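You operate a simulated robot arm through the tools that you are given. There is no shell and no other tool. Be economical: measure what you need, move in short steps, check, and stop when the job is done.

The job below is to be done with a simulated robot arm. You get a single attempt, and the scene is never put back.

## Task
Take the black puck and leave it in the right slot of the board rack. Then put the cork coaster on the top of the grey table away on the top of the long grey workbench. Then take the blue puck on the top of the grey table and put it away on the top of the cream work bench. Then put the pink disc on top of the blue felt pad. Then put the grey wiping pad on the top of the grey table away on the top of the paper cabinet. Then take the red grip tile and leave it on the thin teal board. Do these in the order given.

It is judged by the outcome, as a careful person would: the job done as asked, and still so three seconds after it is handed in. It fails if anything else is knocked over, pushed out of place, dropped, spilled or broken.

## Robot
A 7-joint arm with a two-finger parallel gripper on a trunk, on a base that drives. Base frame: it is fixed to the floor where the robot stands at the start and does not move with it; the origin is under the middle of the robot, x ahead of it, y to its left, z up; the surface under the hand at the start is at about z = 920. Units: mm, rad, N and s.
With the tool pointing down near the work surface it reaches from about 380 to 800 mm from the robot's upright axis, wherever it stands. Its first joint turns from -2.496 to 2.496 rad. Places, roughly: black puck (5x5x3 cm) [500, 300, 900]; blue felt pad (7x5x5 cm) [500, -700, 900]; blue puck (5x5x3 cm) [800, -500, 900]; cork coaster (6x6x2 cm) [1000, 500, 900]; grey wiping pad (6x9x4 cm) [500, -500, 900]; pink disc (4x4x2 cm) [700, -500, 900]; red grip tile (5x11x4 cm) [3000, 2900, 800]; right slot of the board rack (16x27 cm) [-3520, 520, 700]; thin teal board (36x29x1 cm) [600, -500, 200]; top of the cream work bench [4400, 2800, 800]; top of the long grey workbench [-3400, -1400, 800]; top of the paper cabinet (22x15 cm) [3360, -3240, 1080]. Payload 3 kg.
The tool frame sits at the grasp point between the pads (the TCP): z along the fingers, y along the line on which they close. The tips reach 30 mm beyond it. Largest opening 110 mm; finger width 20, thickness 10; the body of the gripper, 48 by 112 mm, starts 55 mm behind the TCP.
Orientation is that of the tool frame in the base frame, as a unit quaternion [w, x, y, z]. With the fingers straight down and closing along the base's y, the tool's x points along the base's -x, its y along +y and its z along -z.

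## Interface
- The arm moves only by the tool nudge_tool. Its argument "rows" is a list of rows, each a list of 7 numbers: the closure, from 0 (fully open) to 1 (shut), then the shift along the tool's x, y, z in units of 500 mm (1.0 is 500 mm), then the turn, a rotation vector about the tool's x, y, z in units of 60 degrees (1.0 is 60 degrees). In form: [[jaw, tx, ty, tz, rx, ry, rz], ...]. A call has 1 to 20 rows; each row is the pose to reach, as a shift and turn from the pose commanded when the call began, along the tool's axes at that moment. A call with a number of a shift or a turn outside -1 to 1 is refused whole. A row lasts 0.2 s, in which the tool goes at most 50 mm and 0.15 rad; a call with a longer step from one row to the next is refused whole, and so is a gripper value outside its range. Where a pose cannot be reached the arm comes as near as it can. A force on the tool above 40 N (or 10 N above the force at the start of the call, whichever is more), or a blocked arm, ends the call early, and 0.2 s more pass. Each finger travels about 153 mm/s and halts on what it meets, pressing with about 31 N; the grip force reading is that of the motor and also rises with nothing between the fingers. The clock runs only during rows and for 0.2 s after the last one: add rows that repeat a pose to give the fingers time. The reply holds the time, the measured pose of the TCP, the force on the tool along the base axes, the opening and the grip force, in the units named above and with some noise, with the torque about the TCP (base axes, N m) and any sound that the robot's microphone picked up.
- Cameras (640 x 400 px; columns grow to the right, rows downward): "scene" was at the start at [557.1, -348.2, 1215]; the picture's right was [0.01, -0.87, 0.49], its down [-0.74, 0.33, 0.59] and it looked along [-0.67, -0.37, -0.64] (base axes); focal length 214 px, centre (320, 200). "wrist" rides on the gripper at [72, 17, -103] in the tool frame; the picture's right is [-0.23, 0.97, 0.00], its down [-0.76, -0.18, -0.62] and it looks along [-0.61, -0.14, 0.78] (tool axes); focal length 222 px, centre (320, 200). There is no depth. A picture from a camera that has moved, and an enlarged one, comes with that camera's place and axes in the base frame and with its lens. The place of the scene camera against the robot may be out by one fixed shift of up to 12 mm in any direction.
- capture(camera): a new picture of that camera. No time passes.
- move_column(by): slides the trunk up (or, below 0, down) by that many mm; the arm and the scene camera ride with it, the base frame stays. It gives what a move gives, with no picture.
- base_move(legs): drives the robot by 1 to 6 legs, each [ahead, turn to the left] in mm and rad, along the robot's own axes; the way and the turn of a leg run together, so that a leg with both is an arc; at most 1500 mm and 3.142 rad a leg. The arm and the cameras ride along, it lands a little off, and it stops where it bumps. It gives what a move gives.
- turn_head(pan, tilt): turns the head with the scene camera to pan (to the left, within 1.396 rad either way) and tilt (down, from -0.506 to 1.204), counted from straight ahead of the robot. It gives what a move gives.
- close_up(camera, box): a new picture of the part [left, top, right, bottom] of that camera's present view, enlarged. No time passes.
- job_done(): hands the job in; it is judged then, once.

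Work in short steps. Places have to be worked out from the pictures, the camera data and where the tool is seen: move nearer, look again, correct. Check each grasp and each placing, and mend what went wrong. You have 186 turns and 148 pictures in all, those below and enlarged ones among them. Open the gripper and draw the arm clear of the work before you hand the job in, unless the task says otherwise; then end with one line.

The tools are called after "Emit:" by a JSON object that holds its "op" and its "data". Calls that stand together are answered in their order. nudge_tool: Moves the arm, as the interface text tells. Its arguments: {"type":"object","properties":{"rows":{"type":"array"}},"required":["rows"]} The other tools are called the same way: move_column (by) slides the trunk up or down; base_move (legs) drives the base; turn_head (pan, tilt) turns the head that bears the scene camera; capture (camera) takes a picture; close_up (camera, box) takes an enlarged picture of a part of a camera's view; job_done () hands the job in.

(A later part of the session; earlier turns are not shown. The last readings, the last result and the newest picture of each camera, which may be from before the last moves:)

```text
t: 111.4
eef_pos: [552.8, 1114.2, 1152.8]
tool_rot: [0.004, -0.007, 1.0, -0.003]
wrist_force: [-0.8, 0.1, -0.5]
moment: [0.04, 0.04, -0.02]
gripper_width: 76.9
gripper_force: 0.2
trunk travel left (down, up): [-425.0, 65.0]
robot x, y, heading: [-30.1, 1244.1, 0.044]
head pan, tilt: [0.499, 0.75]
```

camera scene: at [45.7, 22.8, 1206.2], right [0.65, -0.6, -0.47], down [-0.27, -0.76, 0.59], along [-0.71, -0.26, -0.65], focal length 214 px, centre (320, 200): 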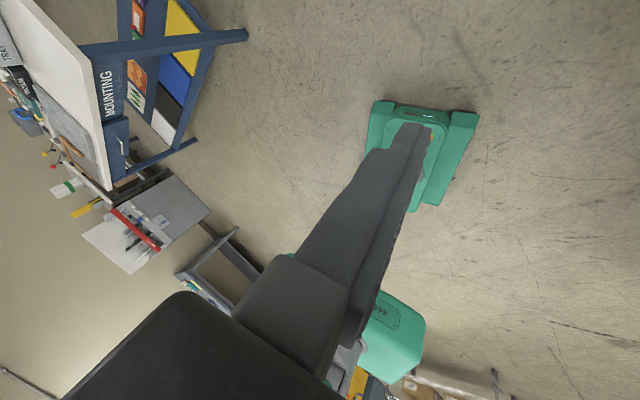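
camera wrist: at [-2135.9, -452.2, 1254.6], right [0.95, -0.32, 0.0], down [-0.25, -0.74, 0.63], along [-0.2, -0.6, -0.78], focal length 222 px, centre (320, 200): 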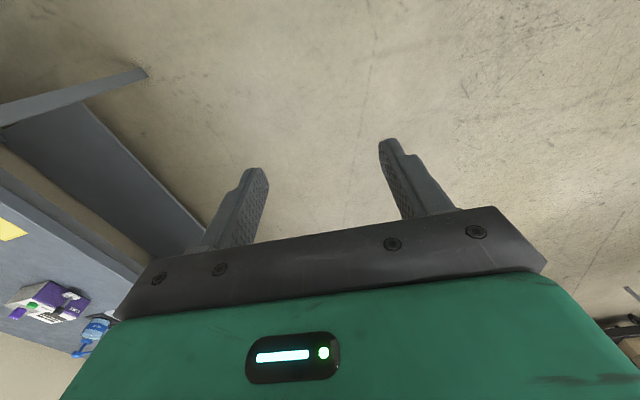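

I drive along the table's left side and turn to face it.

Emit:
{"op": "base_move", "data": {"legs": [[980, 0], [0, -1.6]]}}

Emit:
{"op": "turn_head", "data": {"pan": 0.3, "tilt": -0.3}}

Emit:
{"op": "capture", "data": {"camera": "scene"}}

Emit:
{"op": "capture", "data": {"camera": "wrist"}}

```text
t: 118.1
eef_pos: [1433.3, 944.8, 1154.6]
tool_rot: [0.004, 0.2, 0.98, 0.003]
wrist_force: [-2.3, 2.2, -0.7]
moment: [0.08, 0.05, -0.13]
gripper_width: 76.6
gripper_force: 0.0
trunk travel left (down, up): [-425.0, 65.0]
robot x, y, heading: [959.7, 1304.4, -0.367]
head pan, tilt: [0.499, 0.75]
stopped in leg 2: the force on the tool passed its limit at 58 N (the readings are from after the stop); the commanded pose is now the measured one
```

```text
t: 119.4
eef_pos: [1433.7, 945.2, 1154.6]
tool_rot: [0.004, 0.201, 0.98, 0.002]
wrist_force: [-2.9, 1.2, -0.9]
moment: [0.01, 0.05, -0.13]
gripper_width: 76.5
gripper_force: 0.1
trunk travel left (down, up): [-425.0, 65.0]
robot x, y, heading: [960.1, 1311.1, -0.366]
head pan, tilt: [0.3, -0.3]
```

```text
113 pictures are left
camera scene: at [1572.6, 914.0, 1205.3], right [-0.37, -0.88, -0.3], down [-0.84, 0.46, -0.29], along [0.39, 0.15, -0.91], focal length 214 px, centre (320, 200)
```

scene: 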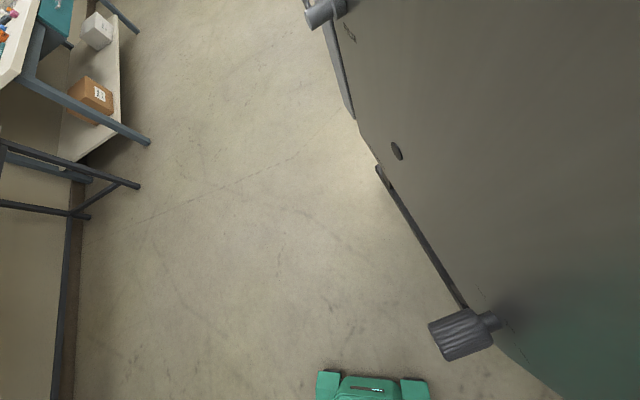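

```text
112 pictures are left
camera wrist: at [1373.4, 989.2, 1256.8], right [0.59, 0.81, 0.01], down [0.63, -0.46, 0.63], along [0.51, -0.37, -0.78], focal length 222 px, centre (320, 200)
```

wrist: 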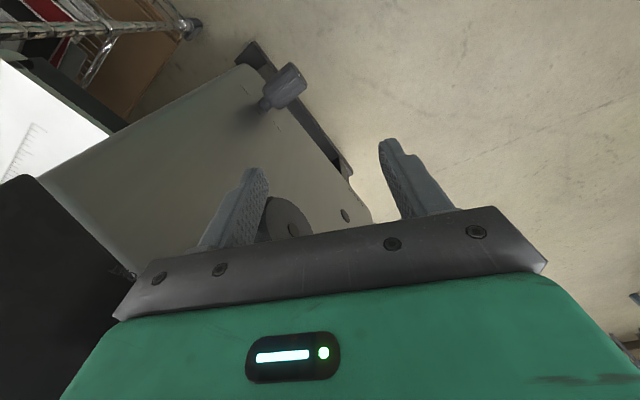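

The hand touched the end of the plotter. I turn back left off it, reverse, and face the table from further back.

Emit:
{"op": "base_move", "data": {"legs": [[0, 0.22], [-420, 0], [0, -1.42], [320, 0]]}}

Emit:
{"op": "turn_head", "data": {"pan": 0.6, "tilt": -0.45}}

Emit:
{"op": "capture", "data": {"camera": "scene"}}

```text
t: 128.1
eef_pos: [376.2, 483.6, 1153.9]
tool_rot: [0.004, 0.724, 0.69, 0.0]
wrist_force: [1.4, 0.5, 0.2]
moment: [-0.06, 0.0, 0.0]
gripper_width: 77.1
gripper_force: 0.0
trunk travel left (down, up): [-425.0, 65.0]
robot x, y, heading: [594.7, 1056.5, -1.578]
head pan, tilt: [0.3, -0.3]
```

```text
t: 128.9
eef_pos: [376.5, 485.2, 1155.9]
tool_rot: [0.004, 0.723, 0.691, -0.001]
wrist_force: [0.4, 0.3, -0.3]
moment: [-0.05, 0.02, 0.02]
gripper_width: 76.8
gripper_force: 0.2
trunk travel left (down, up): [-425.0, 65.0]
robot x, y, heading: [595.1, 1058.1, -1.574]
head pan, tilt: [0.6, -0.45]
```

```text
111 pictures are left
camera scene: at [414.6, 337.8, 1223.6], right [-0.82, 0.03, -0.57], down [0.29, 0.89, -0.36], along [0.49, -0.46, -0.74], focal length 214 px, centre (320, 200)
```

scene: 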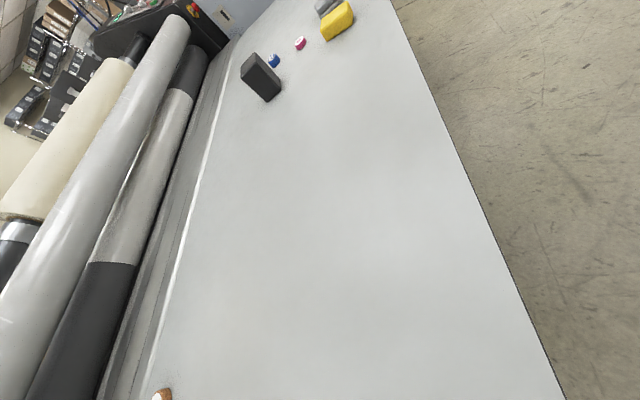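

The coaster is seen at about (1040,488). I move the hand across at the same height, holding its orientation, in two stages.

Emit:
{"op": "nudge_tool", "data": {"rows": [[0, 0, 0.09, 0, 0, 0, 0], [0, 0, 0.18, 0, 0, 0, 0], [0, 0, 0.27, 0, 0, 0, 0], [0, 0, 0.36, 0, 0, 0, 0], [0, 0, 0.45, 0, 0, 0, 0], [0, 0, 0.54, 0, 0, 0, 0], [0, 0, 0.63, 0, 0, 0, 0], [0, 0, 0.72, 0, 0, 0, 0], [0, 0, 0.81, 0, 0, 0, 0], [0, 0, 0.9, 0, 0, 0, 0], [0, 0, 0.98, 0, 0, 0, 0], [0, 0, 0.98, 0, 0, 0, 0]]}}

Emit:
{"op": "turn_head", "data": {"pan": 0.4, "tilt": 0.1}}

Emit:
{"op": "capture", "data": {"camera": "scene"}}

Emit:
{"op": "capture", "data": {"camera": "wrist"}}

```text
t: 131.5
eef_pos: [864.8, 462.0, 1155.8]
tool_rot: [0.005, 0.723, 0.691, -0.001]
wrist_force: [0.2, 0.8, -0.7]
moment: [-0.01, 0.04, 0.02]
gripper_width: 109.9
gripper_force: 0.1
trunk travel left (down, up): [-425.0, 65.0]
robot x, y, heading: [594.3, 1054.3, -1.577]
head pan, tilt: [0.6, -0.45]
```

```text
t: 132.4
eef_pos: [863.8, 461.5, 1155.4]
tool_rot: [0.005, 0.723, 0.691, -0.001]
wrist_force: [0.4, 0.1, 1.0]
moment: [0.01, 0.02, -0.03]
gripper_width: 110.2
gripper_force: 0.0
trunk travel left (down, up): [-425.0, 65.0]
robot x, y, heading: [595.0, 1055.2, -1.575]
head pan, tilt: [0.4, 0.099]
```

```text
110 pictures are left
camera scene: at [900.6, 360.9, 1196.7], right [-0.92, 0.04, -0.39], down [0.01, 1.0, 0.08], along [0.4, 0.07, -0.92], focal length 214 px, centre (320, 200)
```

scene: 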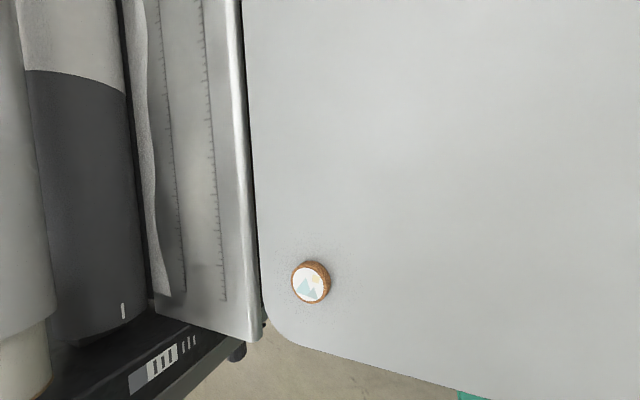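

```text
109 pictures are left
camera wrist: at [884.4, 535.3, 1258.0], right [0.96, -0.27, 0.01], down [-0.22, -0.75, 0.63], along [-0.17, -0.61, -0.78], focal length 222 px, centre (320, 200)
```

wrist: 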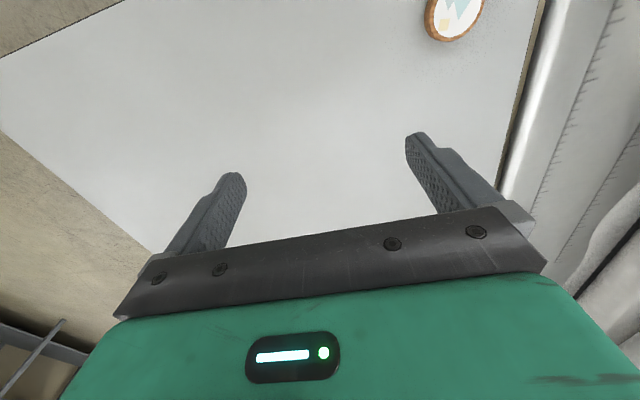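

Both views put the coaster at (1034,500), top about 935. I move above it and down to z≈980.

Emit:
{"op": "nudge_tool", "data": {"rows": [[0, 0.02, 0.09, 0, 0, 0, 0], [0, 0.05, 0.18, 0, 0, 0, 0], [0, 0.08, 0.26, 0, 0, 0, 0], [0, 0.092, 0.334, 0.03, 0, 0, 0], [0, 0.092, 0.334, 0.12, 0, 0, 0], [0, 0.092, 0.334, 0.21, 0, 0, 0], [0, 0.092, 0.334, 0.3, 0, 0, 0], [0, 0.092, 0.334, 0.35, 0, 0, 0], [0, 0.092, 0.334, 0.35, 0, 0, 0]]}}

Emit:
{"op": "capture", "data": {"camera": "wrist"}}

Emit:
{"op": "capture", "data": {"camera": "scene"}}

```text
t: 134.4
eef_pos: [1033.5, 500.4, 982.7]
tool_rot: [0.004, 0.724, 0.69, 0.0]
wrist_force: [0.1, -1.3, 0.0]
moment: [0.01, -0.02, -0.01]
gripper_width: 109.8
gripper_force: 0.1
trunk travel left (down, up): [-425.0, 65.0]
robot x, y, heading: [593.5, 1056.6, -1.575]
head pan, tilt: [0.4, 0.099]
```

```text
108 pictures are left
camera wrist: at [1054.6, 572.4, 1085.4], right [0.96, -0.27, 0.01], down [-0.22, -0.75, 0.63], along [-0.17, -0.61, -0.78], focal length 222 px, centre (320, 200)
```

wrist: 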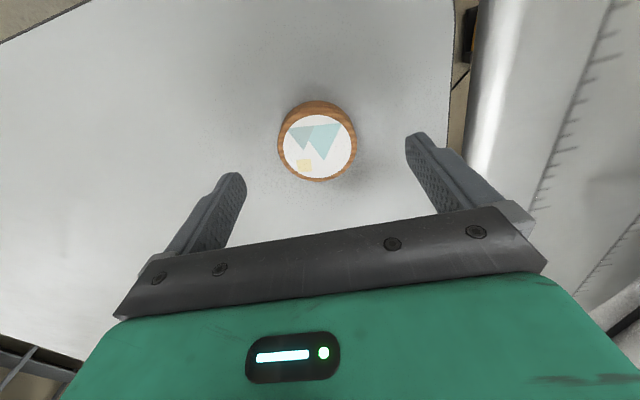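

```text
107 pictures are left
camera scene: at [1070.8, 398.0, 1024.2], right [-0.92, 0.04, -0.39], down [0.01, 1.0, 0.08], along [0.4, 0.07, -0.92], focal length 214 px, centre (320, 200)
```

scene: 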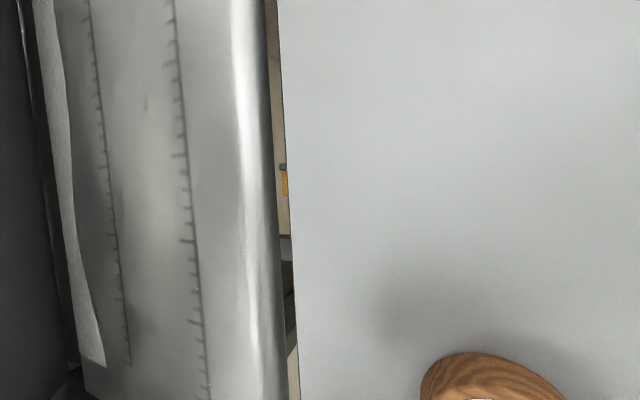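

It is aligned within 3 mm. I descend to z≈955 and close.

Emit:
{"op": "nudge_tool", "data": {"rows": [[0, 0.006, 0.002, 0.03, 0, 0, 0], [0, 0.006, 0.002, 0.054, 0, 0, 0], [0, 0.006, 0.002, 0.054, 0, 0, 0], [0.5, 0.006, 0.002, 0.054, 0, 0, 0], [1, 0.006, 0.002, 0.054, 0, 0, 0], [1, 0.006, 0.002, 0.054, 0, 0, 0], [1, 0.006, 0.002, 0.054, 0, 0, 0]]}}

Emit:
{"op": "nudge_tool", "data": {"rows": [[1, 0, 0, -0.08, 0, 0, 0], [1, 0, 0, -0.16, 0, 0, 0], [1, 0, 0, -0.24, 0, 0, 0], [1, 0, 0, -0.32, 0, 0, 0], [1, 0, 0, -0.4, 0, 0, 0], [1, 0, 0, -0.4, 0, 0, 0]]}}

Emit:
{"op": "capture", "data": {"camera": "wrist"}}

```text
t: 136.0
eef_pos: [1036.1, 501.1, 955.4]
tool_rot: [0.004, 0.724, 0.69, 0.0]
wrist_force: [-1.6, -0.7, 0.9]
moment: [-0.01, 0.02, 0.01]
gripper_width: 54.9
gripper_force: 30.6
trunk travel left (down, up): [-425.0, 65.0]
robot x, y, heading: [591.7, 1055.3, -1.575]
head pan, tilt: [0.4, 0.099]
```

```text
t: 137.4
eef_pos: [1033.8, 501.5, 1157.4]
tool_rot: [0.005, 0.724, 0.69, 0.0]
wrist_force: [-0.6, -0.5, 0.6]
moment: [-0.02, -0.04, -0.03]
gripper_width: 54.8
gripper_force: 31.5
trunk travel left (down, up): [-425.0, 65.0]
robot x, y, heading: [594.9, 1060.2, -1.578]
head pan, tilt: [0.4, 0.099]
```

```text
106 pictures are left
camera wrist: at [1054.1, 574.2, 1260.0], right [0.96, -0.27, 0.01], down [-0.22, -0.75, 0.63], along [-0.17, -0.61, -0.78], focal length 222 px, centre (320, 200)
```

wrist: 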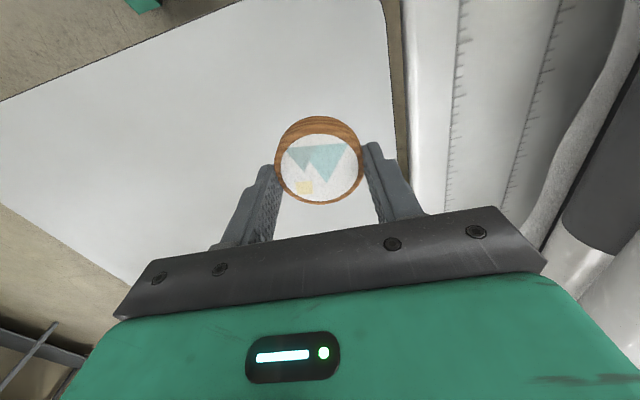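

The coaster is held at 55 mm. I bring the hand back in front of the robot, then drive back around the table.

Emit:
{"op": "nudge_tool", "data": {"rows": [[1, 0, -0.09, 0, 0, 0, 0], [1, 0, -0.18, 0, 0, 0, 0], [1, 0, -0.27, 0, 0, 0, 0], [1, 0, -0.36, 0, 0, 0, 0], [1, 0, -0.45, 0, 0, 0, 0], [1, 0, -0.54, 0, 0, 0, 0], [1, 0, -0.63, 0, 0, 0, 0], [1, 0, -0.72, 0, 0, 0, 0], [1, 0, -0.81, 0, 0, 0, 0], [1, 0, -0.88, 0, 0, 0, 0], [1, 0, -0.88, 0, 0, 0, 0]]}}

Emit:
{"op": "base_move", "data": {"legs": [[-200, 0], [0, -1.57], [720, 0], [0, 1.44], [1400, 0]]}}

```text
t: 139.8
eef_pos: [595.1, 522.7, 1153.4]
tool_rot: [0.005, 0.723, 0.691, -0.001]
wrist_force: [-0.2, -0.9, 0.4]
moment: [0.01, -0.02, 0.01]
gripper_width: 54.3
gripper_force: 31.1
trunk travel left (down, up): [-425.0, 65.0]
robot x, y, heading: [591.3, 1057.1, -1.578]
head pan, tilt: [0.4, 0.099]
```

```text
t: 159.0
eef_pos: [-367.0, -637.9, 1154.3]
tool_rot: [0.004, 0.765, 0.644, 0.0]
wrist_force: [0.6, -0.3, 0.2]
moment: [-0.02, -0.01, -0.01]
gripper_width: 54.9
gripper_force: 31.1
trunk travel left (down, up): [-425.0, 65.0]
robot x, y, heading: [-305.2, -109.4, -1.701]
head pan, tilt: [0.4, 0.099]
```

The way is clear. I turn toward the long grey workbench and drive most of the way.

Emit:
{"op": "base_move", "data": {"legs": [[0, -1.2], [1450, 0], [350, 0]]}}

Emit:
{"op": "turn_head", "data": {"pan": 0.0, "tilt": -0.5}}

Emit:
{"op": "capture", "data": {"camera": "scene"}}

```text
t: 171.2
eef_pos: [-2564.4, -710.8, 1153.1]
tool_rot: [0.003, 0.994, 0.111, -0.003]
wrist_force: [-0.2, -0.8, 0.1]
moment: [0.0, -0.04, 0.03]
gripper_width: 55.0
gripper_force: 30.4
trunk travel left (down, up): [-425.0, 65.0]
robot x, y, heading: [-2054.0, -570.8, -2.877]
head pan, tilt: [0.4, 0.099]
```

```text
t: 172.2
eef_pos: [-2564.1, -710.5, 1154.6]
tool_rot: [0.003, 0.994, 0.111, -0.003]
wrist_force: [0.4, 0.1, 0.4]
moment: [0.01, -0.04, 0.03]
gripper_width: 55.0
gripper_force: 30.6
trunk travel left (down, up): [-425.0, 65.0]
robot x, y, heading: [-2053.5, -569.6, -2.88]
head pan, tilt: [0.0, -0.499]
```

```text
105 pictures are left
camera scene: at [-2704.8, -743.1, 1213.2], right [-0.22, 0.98, -0.01], down [0.85, 0.19, -0.48], along [-0.47, -0.11, -0.87], focal length 214 px, centre (320, 200)
```

scene: 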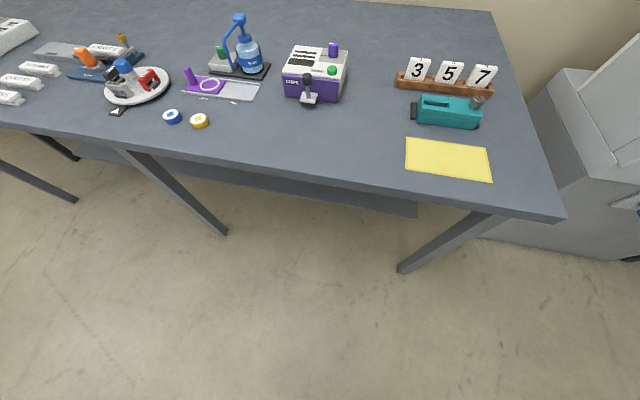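

There is a free spot on the bench between the purple device and the yellow note, at about (-3104,-732), with the bench's front edge at x≈-2985. I drive 420 mm closer.

Emit:
{"op": "base_move", "data": {"legs": [[420, 0]]}}

Emit:
{"op": "turn_head", "data": {"pan": 0.0, "tilt": -0.1}}

Emit:
{"op": "capture", "data": {"camera": "scene"}}

Emit:
{"op": "capture", "data": {"camera": "wrist"}}

```text
t: 174.7
eef_pos: [-2968.5, -821.3, 1154.8]
tool_rot: [0.003, 0.994, 0.111, -0.004]
wrist_force: [-0.2, 0.8, 0.4]
moment: [-0.02, 0.01, 0.0]
gripper_width: 54.7
gripper_force: 31.5
trunk travel left (down, up): [-425.0, 65.0]
robot x, y, heading: [-2454.3, -680.0, -2.881]
head pan, tilt: [0.0, -0.499]
```

```text
t: 175.6
eef_pos: [-2968.6, -821.0, 1155.5]
tool_rot: [0.003, 0.994, 0.11, -0.004]
wrist_force: [-0.6, -0.5, -0.9]
moment: [0.02, 0.03, -0.02]
gripper_width: 55.0
gripper_force: 31.0
trunk travel left (down, up): [-425.0, 65.0]
robot x, y, heading: [-2456.5, -679.7, -2.88]
head pan, tilt: [0.0, -0.099]
```

```text
104 pictures are left
camera scene: at [-3078.4, -845.1, 1193.6], right [-0.22, 0.98, -0.01], down [0.97, 0.22, -0.11], along [-0.1, -0.03, -0.99], focal length 214 px, centre (320, 200)
```

scene: 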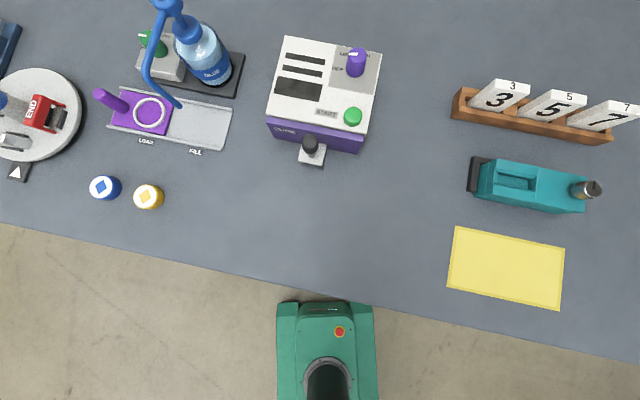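

```text
103 pictures are left
camera wrist: at [-2892.6, -819.4, 1257.2], right [-0.01, -1.0, 0.01], down [-0.78, 0.01, 0.63], along [-0.63, 0.0, -0.78], focal length 222 px, centre (320, 200)
```

wrist: 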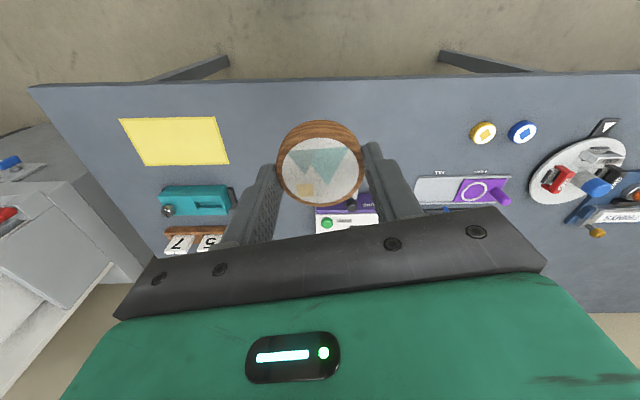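

The bench top triangulates to z≈850. I move over (-3119,-717) and descend to z≈910.

Emit:
{"op": "nudge_tool", "data": {"rows": [[1, -0.06, -0.065, 0, 0, 0, 0], [1, -0.12, -0.13, 0, 0, 0, 0], [1, -0.18, -0.195, 0, 0, 0, 0], [1, -0.247, -0.269, 0, 0, 0, 0], [1, -0.247, -0.269, 0.09, 0, 0, 0], [1, -0.247, -0.269, 0.18, 0, 0, 0], [1, -0.247, -0.269, 0.27, 0, 0, 0], [1, -0.247, -0.269, 0.36, 0, 0, 0], [1, -0.247, -0.269, 0.45, 0, 0, 0], [1, -0.247, -0.269, 0.48, 0, 0, 0], [1, -0.247, -0.269, 0.48, 0, 0, 0]]}}

Emit:
{"op": "capture", "data": {"camera": "wrist"}}

```text
t: 178.0
eef_pos: [-3120.3, -716.7, 914.6]
tool_rot: [0.003, 0.994, 0.109, -0.003]
wrist_force: [0.4, -0.2, -0.5]
moment: [0.01, 0.0, -0.02]
gripper_width: 55.0
gripper_force: 30.9
trunk travel left (down, up): [-425.0, 65.0]
robot x, y, heading: [-2450.1, -679.4, -2.878]
head pan, tilt: [0.0, -0.099]
```

```text
102 pictures are left
camera wrist: at [-3044.5, -715.2, 1016.9], right [-0.01, -1.0, 0.01], down [-0.78, 0.01, 0.63], along [-0.63, 0.0, -0.78], focal length 222 px, centre (320, 200)
```

wrist: 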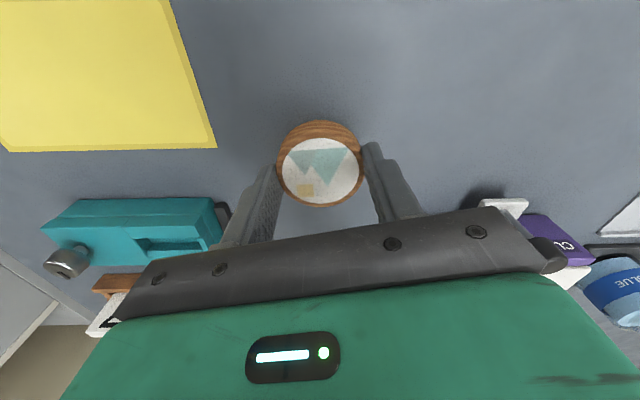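

The sides are clear. I creep down until contact.

Emit:
{"op": "nudge_tool", "data": {"rows": [[1, 0, 0, 0.04, 0, 0, 0], [1, 0, 0, 0.05, 0, 0, 0], [1, 0, 0, 0.056, 0, 0, 0], [1, 0, 0, 0.062, 0, 0, 0], [1, 0, 0, 0.066, 0, 0, 0], [1, 0, 0, 0.066, 0, 0, 0]]}}

```text
t: 179.4
eef_pos: [-3120.5, -718.5, 881.8]
tool_rot: [0.003, 0.994, 0.111, -0.003]
wrist_force: [0.0, -0.3, -1.0]
moment: [0.01, 0.0, 0.01]
gripper_width: 55.1
gripper_force: 31.1
trunk travel left (down, up): [-425.0, 65.0]
robot x, y, heading: [-2451.6, -680.7, -2.879]
head pan, tilt: [0.0, -0.099]
```

No contact yet, so I keep creeping down in small steps.

Emit:
{"op": "nudge_tool", "data": {"rows": [[1, 0, 0, 0.006, 0, 0, 0], [1, 0, 0, 0.012, 0, 0, 0], [1, 0, 0, 0.018, 0, 0, 0], [1, 0, 0, 0.024, 0, 0, 0], [1, 0, 0, 0.03, 0, 0, 0], [1, 0, 0, 0.036, 0, 0, 0], [1, 0, 0, 0.042, 0, 0, 0], [1, 0, 0, 0.048, 0, 0, 0]]}}

Emit:
{"op": "capture", "data": {"camera": "wrist"}}

```text
t: 180.6
eef_pos: [-3121.2, -717.8, 870.3]
tool_rot: [0.003, 0.994, 0.11, -0.006]
wrist_force: [1.6, -0.6, 9.2]
moment: [-0.02, -0.03, 0.0]
gripper_width: 55.3
gripper_force: 31.0
trunk travel left (down, up): [-425.0, 65.0]
robot x, y, heading: [-2454.8, -680.2, -2.879]
head pan, tilt: [0.0, -0.099]
stopped in row 6: the force on the tool passed its limit at 42 N (the readings are from after the stop); the commanded pose is now the measured one
```

```text
101 pictures are left
camera wrist: at [-3045.5, -716.8, 972.3], right [-0.01, -1.0, 0.01], down [-0.77, 0.01, 0.63], along [-0.63, 0.0, -0.77], focal length 222 px, centre (320, 200)
```

wrist: 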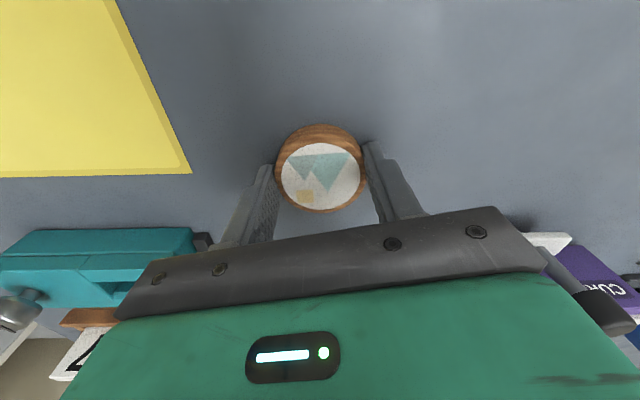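

Contact came at z=870. I release and rise.

Emit:
{"op": "nudge_tool", "data": {"rows": [[0.8, 0, 0, 0, 0, 0, 0], [0.5, 0, 0, 0, 0, 0, 0], [0.25, 0, 0, 0, 0, 0, 0], [0.25, 0, 0, 0, 0, 0, 0], [0.25, 0, 0, -0.06, 0, 0, 0], [0.25, 0, 0, -0.15, 0, 0, 0], [0.25, 0, 0, -0.24, 0, 0, 0], [0.25, 0, 0, -0.33, 0, 0, 0], [0.25, 0, 0, -0.42, 0, 0, 0], [0.25, 0, 0, -0.51, 0, 0, 0], [0.25, 0, 0, -0.56, 0, 0, 0]]}}

Emit:
{"op": "capture", "data": {"camera": "wrist"}}

```text
t: 183.0
eef_pos: [-3118.9, -716.8, 1149.2]
tool_rot: [0.004, 0.994, 0.111, -0.006]
wrist_force: [-0.3, -0.4, 0.4]
moment: [0.02, 0.0, -0.02]
gripper_width: 82.4
gripper_force: 0.2
trunk travel left (down, up): [-425.0, 65.0]
robot x, y, heading: [-2455.3, -679.6, -2.88]
head pan, tilt: [0.0, -0.099]
```

```text
100 pictures are left
camera wrist: at [-3042.8, -716.2, 1251.4], right [-0.01, -1.0, 0.01], down [-0.78, 0.01, 0.63], along [-0.63, 0.0, -0.78], focal length 222 px, centre (320, 200)
```

wrist: 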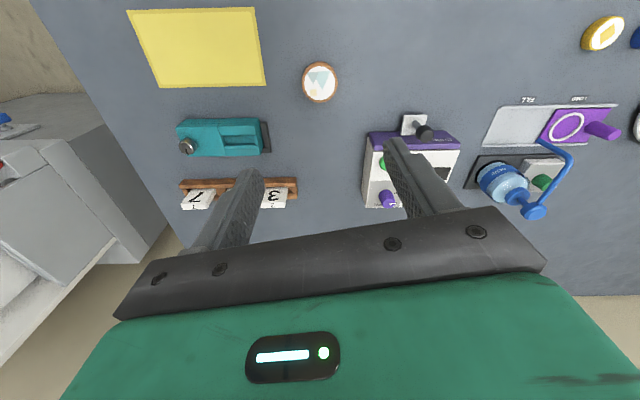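

The coaster rests flat on the workbench. I reverse, turn via the open side, and return to the front of the grey table.

Emit:
{"op": "base_move", "data": {"legs": [[-500, 0], [0, 1.48], [0, 1.48], [1400, 0], [450, 0]]}}

```text
t: 191.4
eef_pos: [-1657.0, -1138.0, 1149.7]
tool_rot: [0.006, 0.443, 0.896, -0.001]
wrist_force: [0.9, 1.6, 0.3]
moment: [-0.12, 0.03, 0.05]
gripper_width: 82.3
gripper_force: 0.1
trunk travel left (down, up): [-425.0, 65.0]
robot x, y, heading: [-2045.5, -604.9, -0.841]
head pan, tilt: [0.0, -0.099]
stopped in leg 3: the robot was blocked; the commanded pose is now the measured one
```

The turn was blocked once more with open floor around, so it looks like a stall. I retry the rest of the turn directly.

Emit:
{"op": "base_move", "data": {"legs": [[0, 0.9]]}}

```text
t: 194.2
eef_pos: [-1384.2, -628.0, 1149.3]
tool_rot: [0.005, 0.004, 1.0, 0.002]
wrist_force: [0.0, -0.4, 0.2]
moment: [0.02, 0.01, -0.02]
gripper_width: 82.3
gripper_force: 0.0
trunk travel left (down, up): [-425.0, 65.0]
robot x, y, heading: [-2038.5, -650.1, 0.058]
head pan, tilt: [0.0, -0.099]
```

Retrying worked, so it was only a stall. I drive on to the table front.

Emit:
{"op": "base_move", "data": {"legs": [[0, 0.03], [1400, 0], [560, 0]]}}

Emit:
{"op": "capture", "data": {"camera": "wrist"}}

```text
t: 204.4
eef_pos: [578.1, -347.4, 1150.6]
tool_rot: [0.005, -0.034, 0.999, 0.001]
wrist_force: [0.4, 0.7, 0.2]
moment: [-0.03, 0.01, 0.03]
gripper_width: 82.6
gripper_force: 0.0
trunk travel left (down, up): [-425.0, 65.0]
robot x, y, heading: [-72.9, -420.2, 0.137]
head pan, tilt: [0.0, -0.099]
```

```text
99 pictures are left
camera wrist: at [504.8, -335.3, 1252.3], right [0.16, 0.99, 0.01], down [0.77, -0.13, 0.63], along [0.62, -0.1, -0.78], focal length 222 px, centre (320, 200)
```

wrist: 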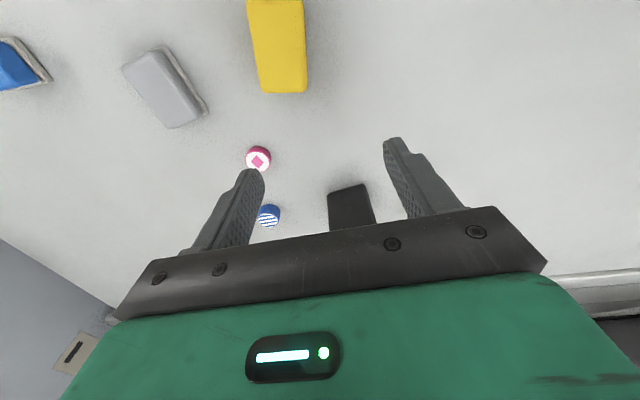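

The blue puck is at about (769,-476) and the pink disc at (654,-457). I straighten the robot and move up 80 mm.

Emit:
{"op": "base_move", "data": {"legs": [[0, -0.137], [80, 0]]}}

Emit:
{"op": "capture", "data": {"camera": "scene"}}

Emit:
{"op": "capture", "data": {"camera": "wrist"}}

```text
t: 206.1
eef_pos: [662.4, -437.7, 1149.7]
tool_rot: [0.005, 0.035, 0.999, 0.002]
wrist_force: [0.2, -0.2, 0.2]
moment: [-0.01, 0.01, 0.01]
gripper_width: 82.8
gripper_force: 0.2
trunk travel left (down, up): [-425.0, 65.0]
robot x, y, heading: [7.9, -419.7, -0.002]
head pan, tilt: [0.0, -0.099]
```

```text
98 pictures are left
camera scene: at [785.7, -445.5, 1189.7], right [-0.07, -1.0, 0.0], down [-0.99, 0.07, -0.11], along [0.11, 0.0, -0.99], focal length 214 px, centre (320, 200)
```

scene: 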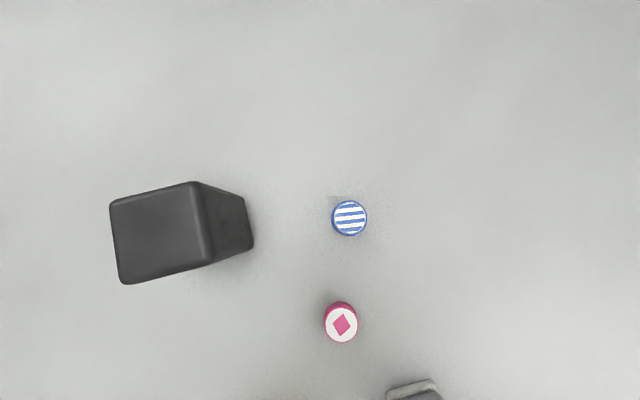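

```text
97 pictures are left
camera wrist: at [590.5, -415.7, 1252.7], right [0.29, 0.96, 0.01], down [0.74, -0.23, 0.63], along [0.6, -0.18, -0.78], focal length 222 px, centre (320, 200)
```

wrist: 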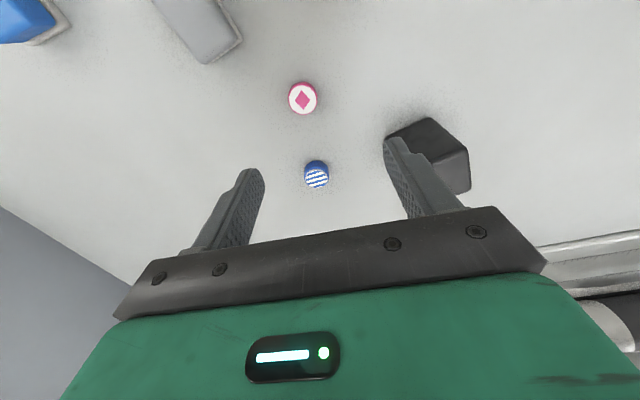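

The two views give the blue puck as (774 to 791,-477), with the black box clear at y > -358. I move above it and go down to z≈1000.

Emit:
{"op": "nudge_tool", "data": {"rows": [[0, -0.08, -0.02, 0, 0, 0, 0], [0, -0.16, -0.04, 0, 0, 0, 0], [0, -0.237, -0.062, 0, 0, 0, 0], [0, -0.237, -0.062, 0.08, 0, 0, 0], [0, -0.237, -0.062, 0.16, 0, 0, 0], [0, -0.237, -0.062, 0.24, 0, 0, 0], [0, -0.237, -0.062, 0.3, 0, 0, 0], [0, -0.237, -0.062, 0.3, 0, 0, 0]]}}

Emit:
{"op": "capture", "data": {"camera": "wrist"}}

```text
t: 207.9
eef_pos: [781.6, -478.2, 1000.7]
tool_rot: [0.006, 0.035, 0.999, 0.002]
wrist_force: [-0.6, 0.0, -0.2]
moment: [0.0, 0.0, -0.01]
gripper_width: 110.1
gripper_force: 0.0
trunk travel left (down, up): [-425.0, 65.0]
robot x, y, heading: [6.5, -416.5, 0.002]
head pan, tilt: [0.0, -0.099]
```

```text
96 pictures are left
camera wrist: at [708.7, -455.6, 1102.6], right [0.29, 0.96, 0.01], down [0.74, -0.23, 0.63], along [0.6, -0.18, -0.78], focal length 222 px, centre (320, 200)
```

wrist: 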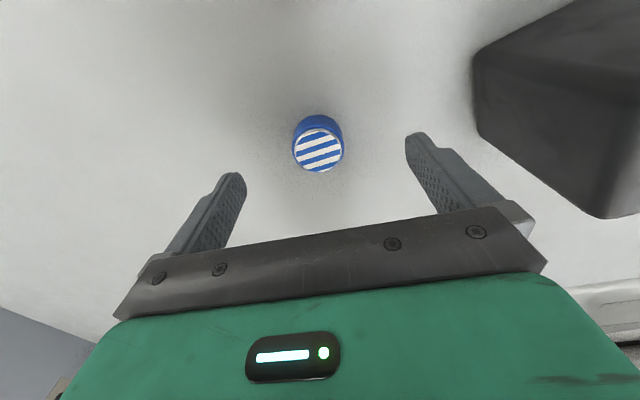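

It is aligned exactly. I descend to z≈955 and close, then lift.

Emit:
{"op": "nudge_tool", "data": {"rows": [[0, 0, 0, 0.06, 0, 0, 0], [0, 0, 0, 0.09, 0, 0, 0], [0, 0, 0, 0.09, 0, 0, 0], [0.5, 0, 0, 0.09, 0, 0, 0], [1, 0, 0, 0.09, 0, 0, 0], [1, 0, 0, 0.09, 0, 0, 0], [1, 0, 0, 0.09, 0, 0, 0]]}}

Emit:
{"op": "nudge_tool", "data": {"rows": [[1, 0, 0, -0.08, 0, 0, 0], [1, 0, 0, -0.16, 0, 0, 0], [1, 0, 0, -0.24, 0, 0, 0], [1, 0, 0, -0.32, 0, 0, 0], [1, 0, 0, -0.4, 0, 0, 0], [1, 0.1, 0, -0.4, 0, 0, 0], [1, 0.2, 0, -0.4, 0, 0, 0], [1, 0.3, 0, -0.4, 0, 0, 0], [1, 0.4, 0, -0.4, 0, 0, 0], [1, 0.4, 0, -0.4, 0, 0, 0]]}}

Emit:
{"op": "capture", "data": {"camera": "wrist"}}

```text
t: 209.5
eef_pos: [780.7, -477.6, 957.8]
tool_rot: [0.005, 0.035, 0.999, 0.002]
wrist_force: [0.3, 0.1, 0.0]
moment: [0.01, -0.01, 0.01]
gripper_width: 39.9
gripper_force: 30.9
trunk travel left (down, up): [-425.0, 65.0]
robot x, y, heading: [10.0, -416.1, 0.0]
head pan, tilt: [0.0, -0.099]
```

```text
t: 211.7
eef_pos: [576.5, -462.3, 1156.0]
tool_rot: [0.005, 0.035, 0.999, 0.001]
wrist_force: [-0.4, 0.3, 0.2]
moment: [-0.01, -0.01, 0.01]
gripper_width: 39.6
gripper_force: 31.4
trunk travel left (down, up): [-425.0, 65.0]
robot x, y, heading: [6.8, -414.3, -0.003]
head pan, tilt: [0.0, -0.099]
```

```text
95 pictures are left
camera wrist: at [505.0, -440.4, 1258.7], right [0.29, 0.96, 0.01], down [0.74, -0.23, 0.63], along [0.6, -0.18, -0.78], focal length 222 px, centre (320, 200)
```

wrist: 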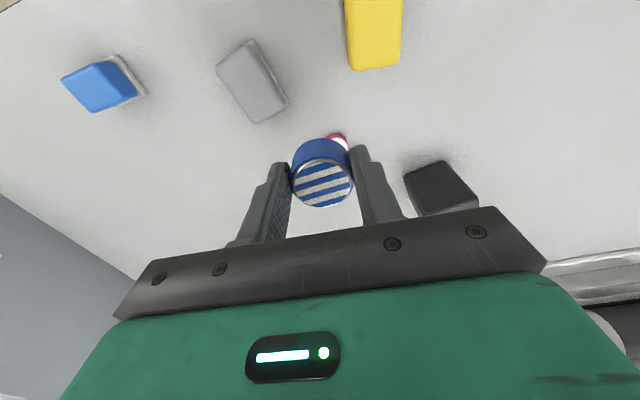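

The puck is held. I back away and drive around the left side of the table toward the benches on the north wall.

Emit:
{"op": "base_move", "data": {"legs": [[-450, 0], [0, 1.383], [1400, 0], [700, 0], [0, -1.383]]}}

```text
t: 231.6
eef_pos: [465.7, 1626.5, 1155.9]
tool_rot: [0.005, 0.023, 1.0, 0.001]
wrist_force: [0.0, -0.8, -0.7]
moment: [-0.04, -0.03, 0.01]
gripper_width: 40.0
gripper_force: 30.8
trunk travel left (down, up): [-425.0, 65.0]
robot x, y, heading: [-108.1, 1718.7, 0.035]
head pan, tilt: [0.0, -0.099]
```

I pitch the hand camera forward and look east before driving.

Emit:
{"op": "nudge_tool", "data": {"rows": [[1, 0, 0, 0, 0, -0.14, 0], [1, 0, 0, 0, 0, -0.28, 0], [1, 0, 0, 0, 0, -0.42, 0], [1, 0, 0, 0, 0, -0.56, 0], [1, 0, 0, 0, 0, -0.7, 0], [1, 0, 0, 0, 0, -0.84, 0], [1, 0, 0, 0, 0, -0.98, 0], [1, 0, 0, 0, 0, -0.98, 0]]}}

Emit:
{"op": "base_move", "data": {"legs": [[1100, 0]]}}

Emit:
{"op": "capture", "data": {"camera": "scene"}}

```text
t: 233.3
eef_pos: [471.0, 1637.5, 1161.7]
tool_rot: [0.495, 0.021, 0.868, -0.01]
wrist_force: [-0.3, 0.3, -0.7]
moment: [-0.05, 0.03, -0.04]
gripper_width: 39.7
gripper_force: 30.9
out of reach, approached as far as the arm can: row 7, 8
trunk travel left (down, up): [-425.0, 65.0]
robot x, y, heading: [-107.3, 1717.1, 0.027]
head pan, tilt: [0.0, -0.099]
```

```text
t: 238.9
eef_pos: [1562.3, 1653.7, 1160.2]
tool_rot: [0.494, 0.027, 0.869, -0.013]
wrist_force: [-1.6, -0.2, -1.2]
moment: [-0.01, 0.03, -0.01]
gripper_width: 40.1
gripper_force: 30.6
trunk travel left (down, up): [-425.0, 65.0]
robot x, y, heading: [989.3, 1748.4, 0.016]
head pan, tilt: [0.0, -0.099]
```

```text
94 pictures are left
camera scene: at [1591.7, 1653.5, 1280.1], right [-0.06, -1.0, 0.0], down [-0.42, 0.03, -0.91], along [0.9, -0.05, -0.42], focal length 214 px, centre (320, 200)
```

scene: 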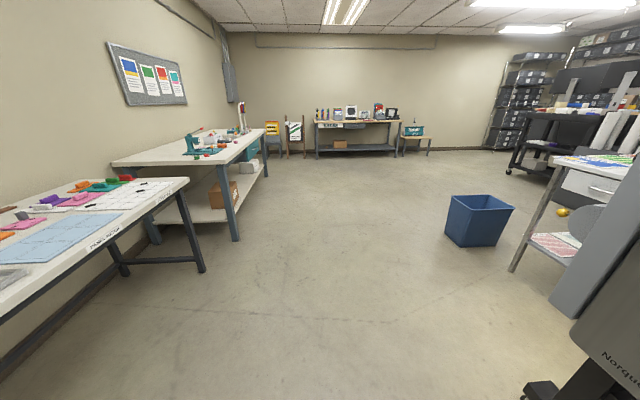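

Next bench along is the cream one (x≈3200 to 5200, front y≈2260). The red tile is at the far right corner of the first bench. I zoom in on the cream bench top.

Emit:
{"op": "close_up", "data": {"camera": "scene", "box": [60, 90, 300, 240]}}

```text
2.67 times, centred on (180, 165) of scene
camera zoom: at [1591.7, 1653.5, 1280.1], right [-0.06, -1.0, 0.0], down [-0.42, 0.03, -0.91], along [0.9, -0.05, -0.42], focal length 572 px, centre (693, 293)
```

zoom: 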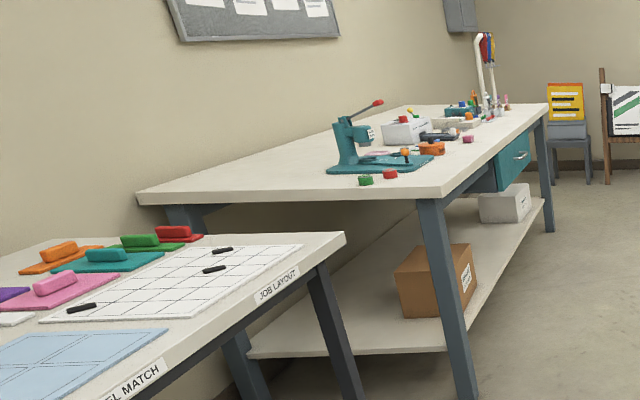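

There is plenty of free space on the left half of the cream bench. I drive alongside it and turn to face it.

Emit:
{"op": "base_move", "data": {"legs": [[1250, 0], [1250, 0], [0, 1.55]]}}

Emit:
{"op": "capture", "data": {"camera": "scene"}}

```text
t: 253.6
eef_pos: [3921.1, 2188.8, 1160.6]
tool_rot: [0.44, -0.366, 0.793, 0.207]
wrist_force: [-0.7, 0.8, 0.0]
moment: [-0.04, -0.04, -0.13]
gripper_width: 39.9
gripper_force: 30.9
trunk travel left (down, up): [-425.0, 65.0]
robot x, y, heading: [3523.9, 1762.4, 0.951]
head pan, tilt: [0.0, -0.099]
stopped in leg 3: the robot was blocked; the commanded pose is now the measured one
```

```text
92 pictures are left
camera scene: at [3943.4, 2207.1, 1280.1], right [0.76, -0.65, -0.01], down [-0.29, -0.33, -0.9], along [0.58, 0.69, -0.44], focal length 214 px, centre (320, 200)
```

scene: 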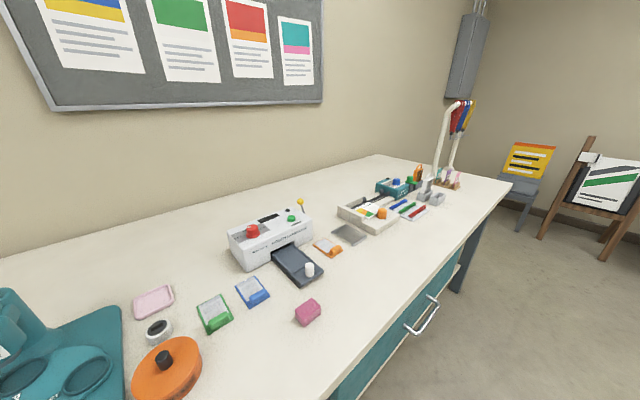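

It stalled again. I finish the turn and look.

Emit:
{"op": "base_move", "data": {"legs": [[0, 0.75]]}}

Emit:
{"op": "capture", "data": {"camera": "scene"}}

```text
t: 256.0
eef_pos: [3529.9, 2344.7, 1161.3]
tool_rot: [-0.334, 0.628, -0.609, -0.35]
wrist_force: [0.7, -0.3, -0.7]
moment: [0.0, -0.01, -0.01]
gripper_width: 39.8
gripper_force: 30.8
trunk travel left (down, up): [-425.0, 65.0]
robot x, y, heading: [3548.3, 1759.6, 1.69]
head pan, tilt: [0.0, -0.099]
```

```text
91 pictures are left
camera scene: at [3535.4, 2372.6, 1280.4], right [1.0, 0.04, -0.01], down [0.01, -0.44, -0.9], along [-0.03, 0.9, -0.44], focal length 214 px, centre (320, 200)
```

scene: 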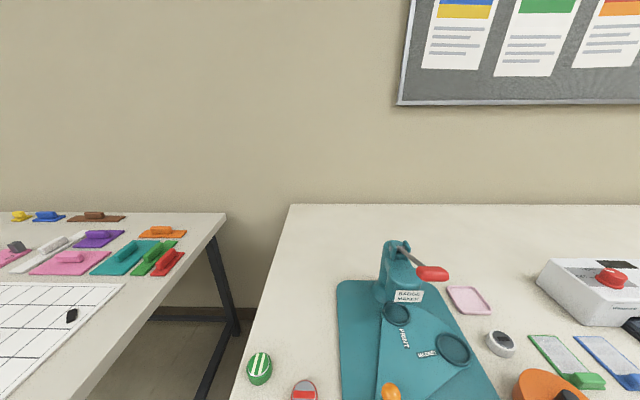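

The bench's left edge is at x≈3400, and a few items lie near the front. I tilt the camera down to check the front area.

Emit:
{"op": "turn_head", "data": {"pan": 0.0, "tilt": 0.5}}

Emit:
{"op": "capture", "data": {"camera": "scene"}}

```text
t: 257.0
eef_pos: [3530.8, 2343.8, 1162.5]
tool_rot: [-0.334, 0.628, -0.61, -0.351]
wrist_force: [1.1, -0.5, -0.2]
moment: [0.03, 0.01, 0.03]
gripper_width: 39.9
gripper_force: 30.8
trunk travel left (down, up): [-425.0, 65.0]
robot x, y, heading: [3544.9, 1758.4, 1.687]
head pan, tilt: [0.0, 0.499]
```

```text
90 pictures are left
camera scene: at [3536.5, 2346.5, 1232.4], right [1.0, 0.03, -0.01], down [0.03, -0.87, -0.49], along [-0.02, 0.49, -0.87], focal length 214 px, centre (320, 200)
```

scene: 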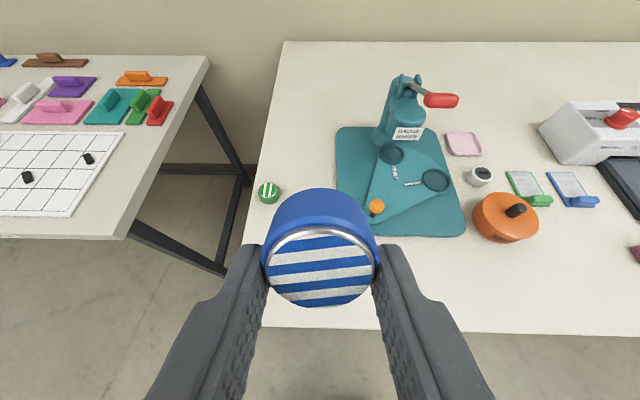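

The strip in front of the press, around (3700,2400), is free. I point the tool down and move over it.

Emit:
{"op": "nudge_tool", "data": {"rows": [[1, 0, 0, 0, 0, 0.14, 0], [1, 0, 0, 0, 0, 0.28, 0], [1, 0, 0, 0, 0, 0.42, 0], [1, 0, 0, 0, 0, 0.56, 0], [1, 0, 0, 0, 0, 0.7, 0], [1, 0, 0, 0, 0, 0.84, 0], [1, 0, 0, 0, 0, 0.98, 0], [1, 0, 0, 0, 0, 0.98, 0]]}}

Emit:
{"op": "nudge_tool", "data": {"rows": [[1, -0.03, -0.09, 0, 0, 0, 0], [1, -0.06, -0.18, 0, 0, 0, 0], [1, -0.09, -0.27, 0, 0, 0, 0], [1, -0.112, -0.34, 0, 0, 0, 0], [1, -0.112, -0.34, 0, 0, 0, 0]]}}

Emit:
{"op": "turn_head", "data": {"pan": 0.0, "tilt": 0.1}}

Emit:
{"op": "capture", "data": {"camera": "scene"}}

Emit:
{"op": "capture", "data": {"camera": "wrist"}}

```text
t: 258.8
eef_pos: [3529.1, 2344.7, 1162.4]
tool_rot: [0.009, 0.719, -0.695, 0.003]
wrist_force: [-0.1, -0.4, -0.6]
moment: [-0.03, -0.01, 0.03]
gripper_width: 40.1
gripper_force: 31.5
trunk travel left (down, up): [-425.0, 65.0]
robot x, y, heading: [3545.1, 1765.1, 1.689]
head pan, tilt: [0.0, 0.499]
```

```text
t: 260.0
eef_pos: [3698.9, 2407.5, 1159.8]
tool_rot: [0.008, 0.719, -0.695, 0.002]
wrist_force: [-0.6, 0.4, 0.2]
moment: [0.01, 0.05, 0.0]
gripper_width: 39.6
gripper_force: 31.0
trunk travel left (down, up): [-425.0, 65.0]
robot x, y, heading: [3547.8, 1760.4, 1.687]
head pan, tilt: [0.0, 0.499]
```

```text
t: 260.9
eef_pos: [3699.0, 2409.5, 1159.4]
tool_rot: [0.009, 0.719, -0.695, 0.003]
wrist_force: [-0.6, -0.5, -0.6]
moment: [0.0, -0.04, 0.0]
gripper_width: 39.8
gripper_force: 31.4
trunk travel left (down, up): [-425.0, 65.0]
robot x, y, heading: [3550.4, 1763.7, 1.685]
head pan, tilt: [0.0, 0.099]
```

```text
89 pictures are left
camera scene: at [3700.6, 2510.6, 1191.6], right [1.0, 0.04, -0.01], down [0.04, -0.99, 0.12], along [0.0, -0.12, -0.99], focal length 214 px, centre (320, 200)
```

scene: 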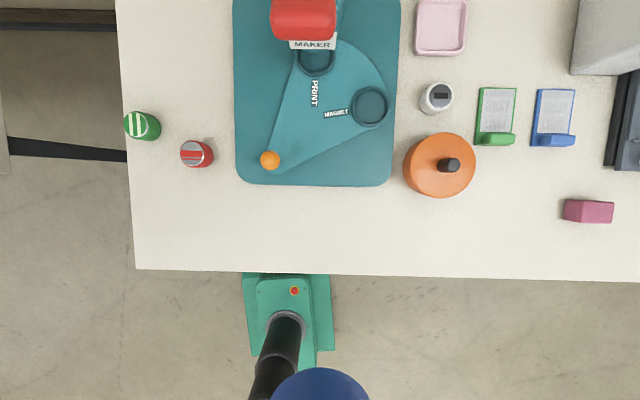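

```text
88 pictures are left
camera wrist: at [3685.3, 2337.7, 1264.2], right [-0.98, 0.19, 0.0], down [0.16, 0.78, 0.61], along [0.11, 0.6, -0.79], focal length 222 px, centre (320, 200)
```

wrist: 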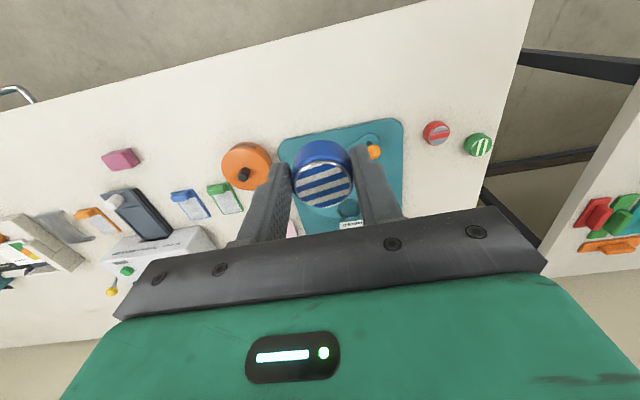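

The strip spans y 2358 to 2494. I shift 16 mm inward and descend to z≈930.

Emit:
{"op": "nudge_tool", "data": {"rows": [[1, -0.032, 0, 0.02, 0, 0, 0], [1, -0.032, 0, 0.11, 0, 0, 0], [1, -0.032, 0, 0.2, 0, 0, 0], [1, -0.032, 0, 0.29, 0, 0, 0], [1, -0.032, 0, 0.38, 0, 0, 0], [1, -0.032, 0, 0.46, 0, 0, 0], [1, -0.032, 0, 0.46, 0, 0, 0]]}}

Emit:
{"op": "capture", "data": {"camera": "wrist"}}

```text
t: 262.4
eef_pos: [3695.3, 2419.2, 929.2]
tool_rot: [0.009, 0.719, -0.695, 0.002]
wrist_force: [-0.4, 0.6, -1.4]
moment: [-0.02, 0.0, 0.01]
gripper_width: 39.8
gripper_force: 31.4
trunk travel left (down, up): [-425.0, 65.0]
robot x, y, heading: [3547.1, 1761.8, 1.688]
head pan, tilt: [0.0, 0.099]
```

```text
87 pictures are left
camera wrist: at [3682.5, 2348.2, 1033.6], right [-0.98, 0.19, 0.0], down [0.16, 0.78, 0.61], along [0.11, 0.6, -0.79], focal length 222 px, centre (320, 200)
```

wrist: 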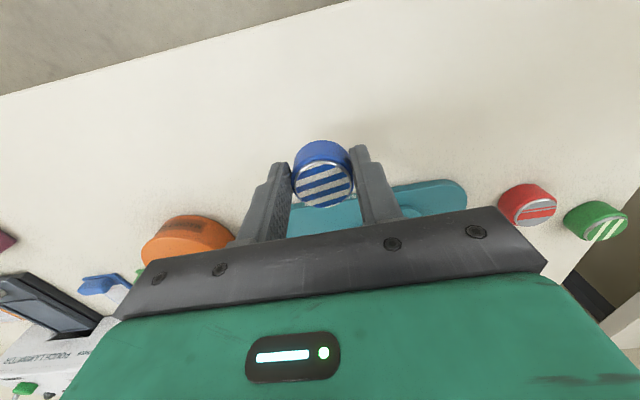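

The surroundings are clear. I creep down until contact.

Emit:
{"op": "nudge_tool", "data": {"rows": [[1, 0, 0, 0.02, 0, 0, 0], [1, 0, 0, 0.04, 0, 0, 0], [1, 0, 0, 0.06, 0, 0, 0], [1, 0, 0, 0.068, 0, 0, 0], [1, 0, 0, 0.076, 0, 0, 0], [1, 0, 0, 0.084, 0, 0, 0], [1, 0, 0, 0.09, 0, 0, 0], [1, 0, 0, 0.096, 0, 0, 0], [1, 0, 0, 0.102, 0, 0, 0], [1, 0, 0, 0.108, 0, 0, 0], [1, 0, 0, 0.114, 0, 0, 0], [1, 0, 0, 0.12, 0, 0, 0], [1, 0, 0, 0.126, 0, 0, 0]]}}

```text
t: 265.4
eef_pos: [3695.1, 2418.8, 869.6]
tool_rot: [0.006, 0.719, -0.695, 0.001]
wrist_force: [-0.6, -7.1, 17.0]
moment: [-0.11, -0.18, -0.09]
gripper_width: 40.2
gripper_force: 31.1
trunk travel left (down, up): [-425.0, 65.0]
robot x, y, heading: [3546.6, 1768.9, 1.685]
head pan, tilt: [0.0, 0.099]
stopped in row 13: the force on the tool passed its limit at 41 N (the readings are from after the stop); the commanded pose is now the measured one
```

Contact came at z≈870. I release and rise.

Emit:
{"op": "nudge_tool", "data": {"rows": [[0.9, 0, 0, -0.002, 0, 0, 0], [0.6, 0, 0, -0.002, 0, 0, 0], [0.35, 0, 0, -0.002, 0, 0, 0], [0.35, 0, 0, -0.002, 0, 0, 0], [0.35, 0, 0, -0.06, 0, 0, 0], [0.35, 0, 0, -0.15, 0, 0, 0], [0.35, 0, 0, -0.24, 0, 0, 0], [0.35, 0, 0, -0.33, 0, 0, 0], [0.35, 0, 0, -0.42, 0, 0, 0], [0.35, 0, 0, -0.51, 0, 0, 0], [0.35, 0, 0, -0.56, 0, 0, 0]]}}

Emit:
{"op": "capture", "data": {"camera": "wrist"}}

```text
t: 267.9
eef_pos: [3695.7, 2424.2, 1149.5]
tool_rot: [0.007, 0.719, -0.695, 0.001]
wrist_force: [0.2, -0.2, 0.1]
moment: [0.0, 0.03, -0.02]
gripper_width: 71.5
gripper_force: 0.1
trunk travel left (down, up): [-425.0, 65.0]
robot x, y, heading: [3548.2, 1758.2, 1.685]
head pan, tilt: [0.0, 0.099]
```

```text
86 pictures are left
camera wrist: at [3683.1, 2352.9, 1254.4], right [-0.98, 0.19, 0.0], down [0.15, 0.77, 0.61], along [0.12, 0.6, -0.79], focal length 222 px, centre (320, 200)
```

wrist: 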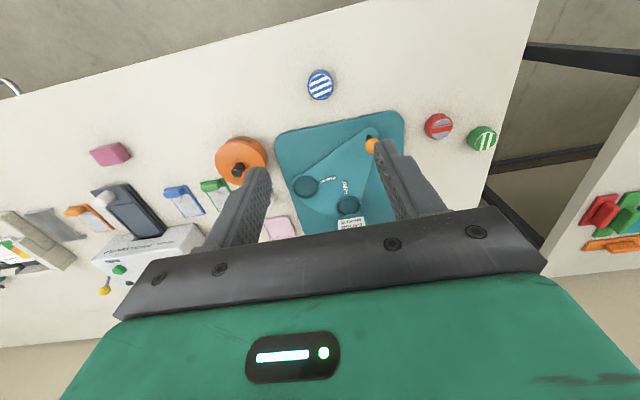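

The blue puck is on the cream bench. I drive back west along the corridor toward the grey table.

Emit:
{"op": "base_move", "data": {"legs": [[-60, 0], [0, 1.456], [1250, 0], [1250, 0], [1100, 0]]}}

```text
t: 289.5
eef_pos: [-684.9, 1907.2, 1150.2]
tool_rot: [0.004, 0.999, -0.042, 0.006]
wrist_force: [0.0, -0.3, 0.6]
moment: [0.03, 0.01, -0.02]
gripper_width: 71.7
gripper_force: 0.1
trunk travel left (down, up): [-425.0, 65.0]
robot x, y, heading: [-44.0, 1683.6, 3.145]
head pan, tilt: [0.0, 0.099]
```

Next leg: down the west side of the table and up to its front.

Emit:
{"op": "base_move", "data": {"legs": [[0, 1.38], [1400, 0], [700, 0], [0, 1.758]]}}

```text
t: 307.6
eef_pos: [214.8, -576.2, 1151.4]
tool_rot: [-0.006, 0.04, 0.999, 0.003]
wrist_force: [0.6, -0.3, -0.7]
moment: [-0.05, 0.03, 0.01]
gripper_width: 71.6
gripper_force: 0.0
trunk travel left (down, up): [-425.0, 65.0]
robot x, y, heading: [-430.4, -439.6, 0.03]
head pan, tilt: [0.0, 0.099]
stopped in leg 4: the robot was blocked; the commanded pose is now the measured one
```

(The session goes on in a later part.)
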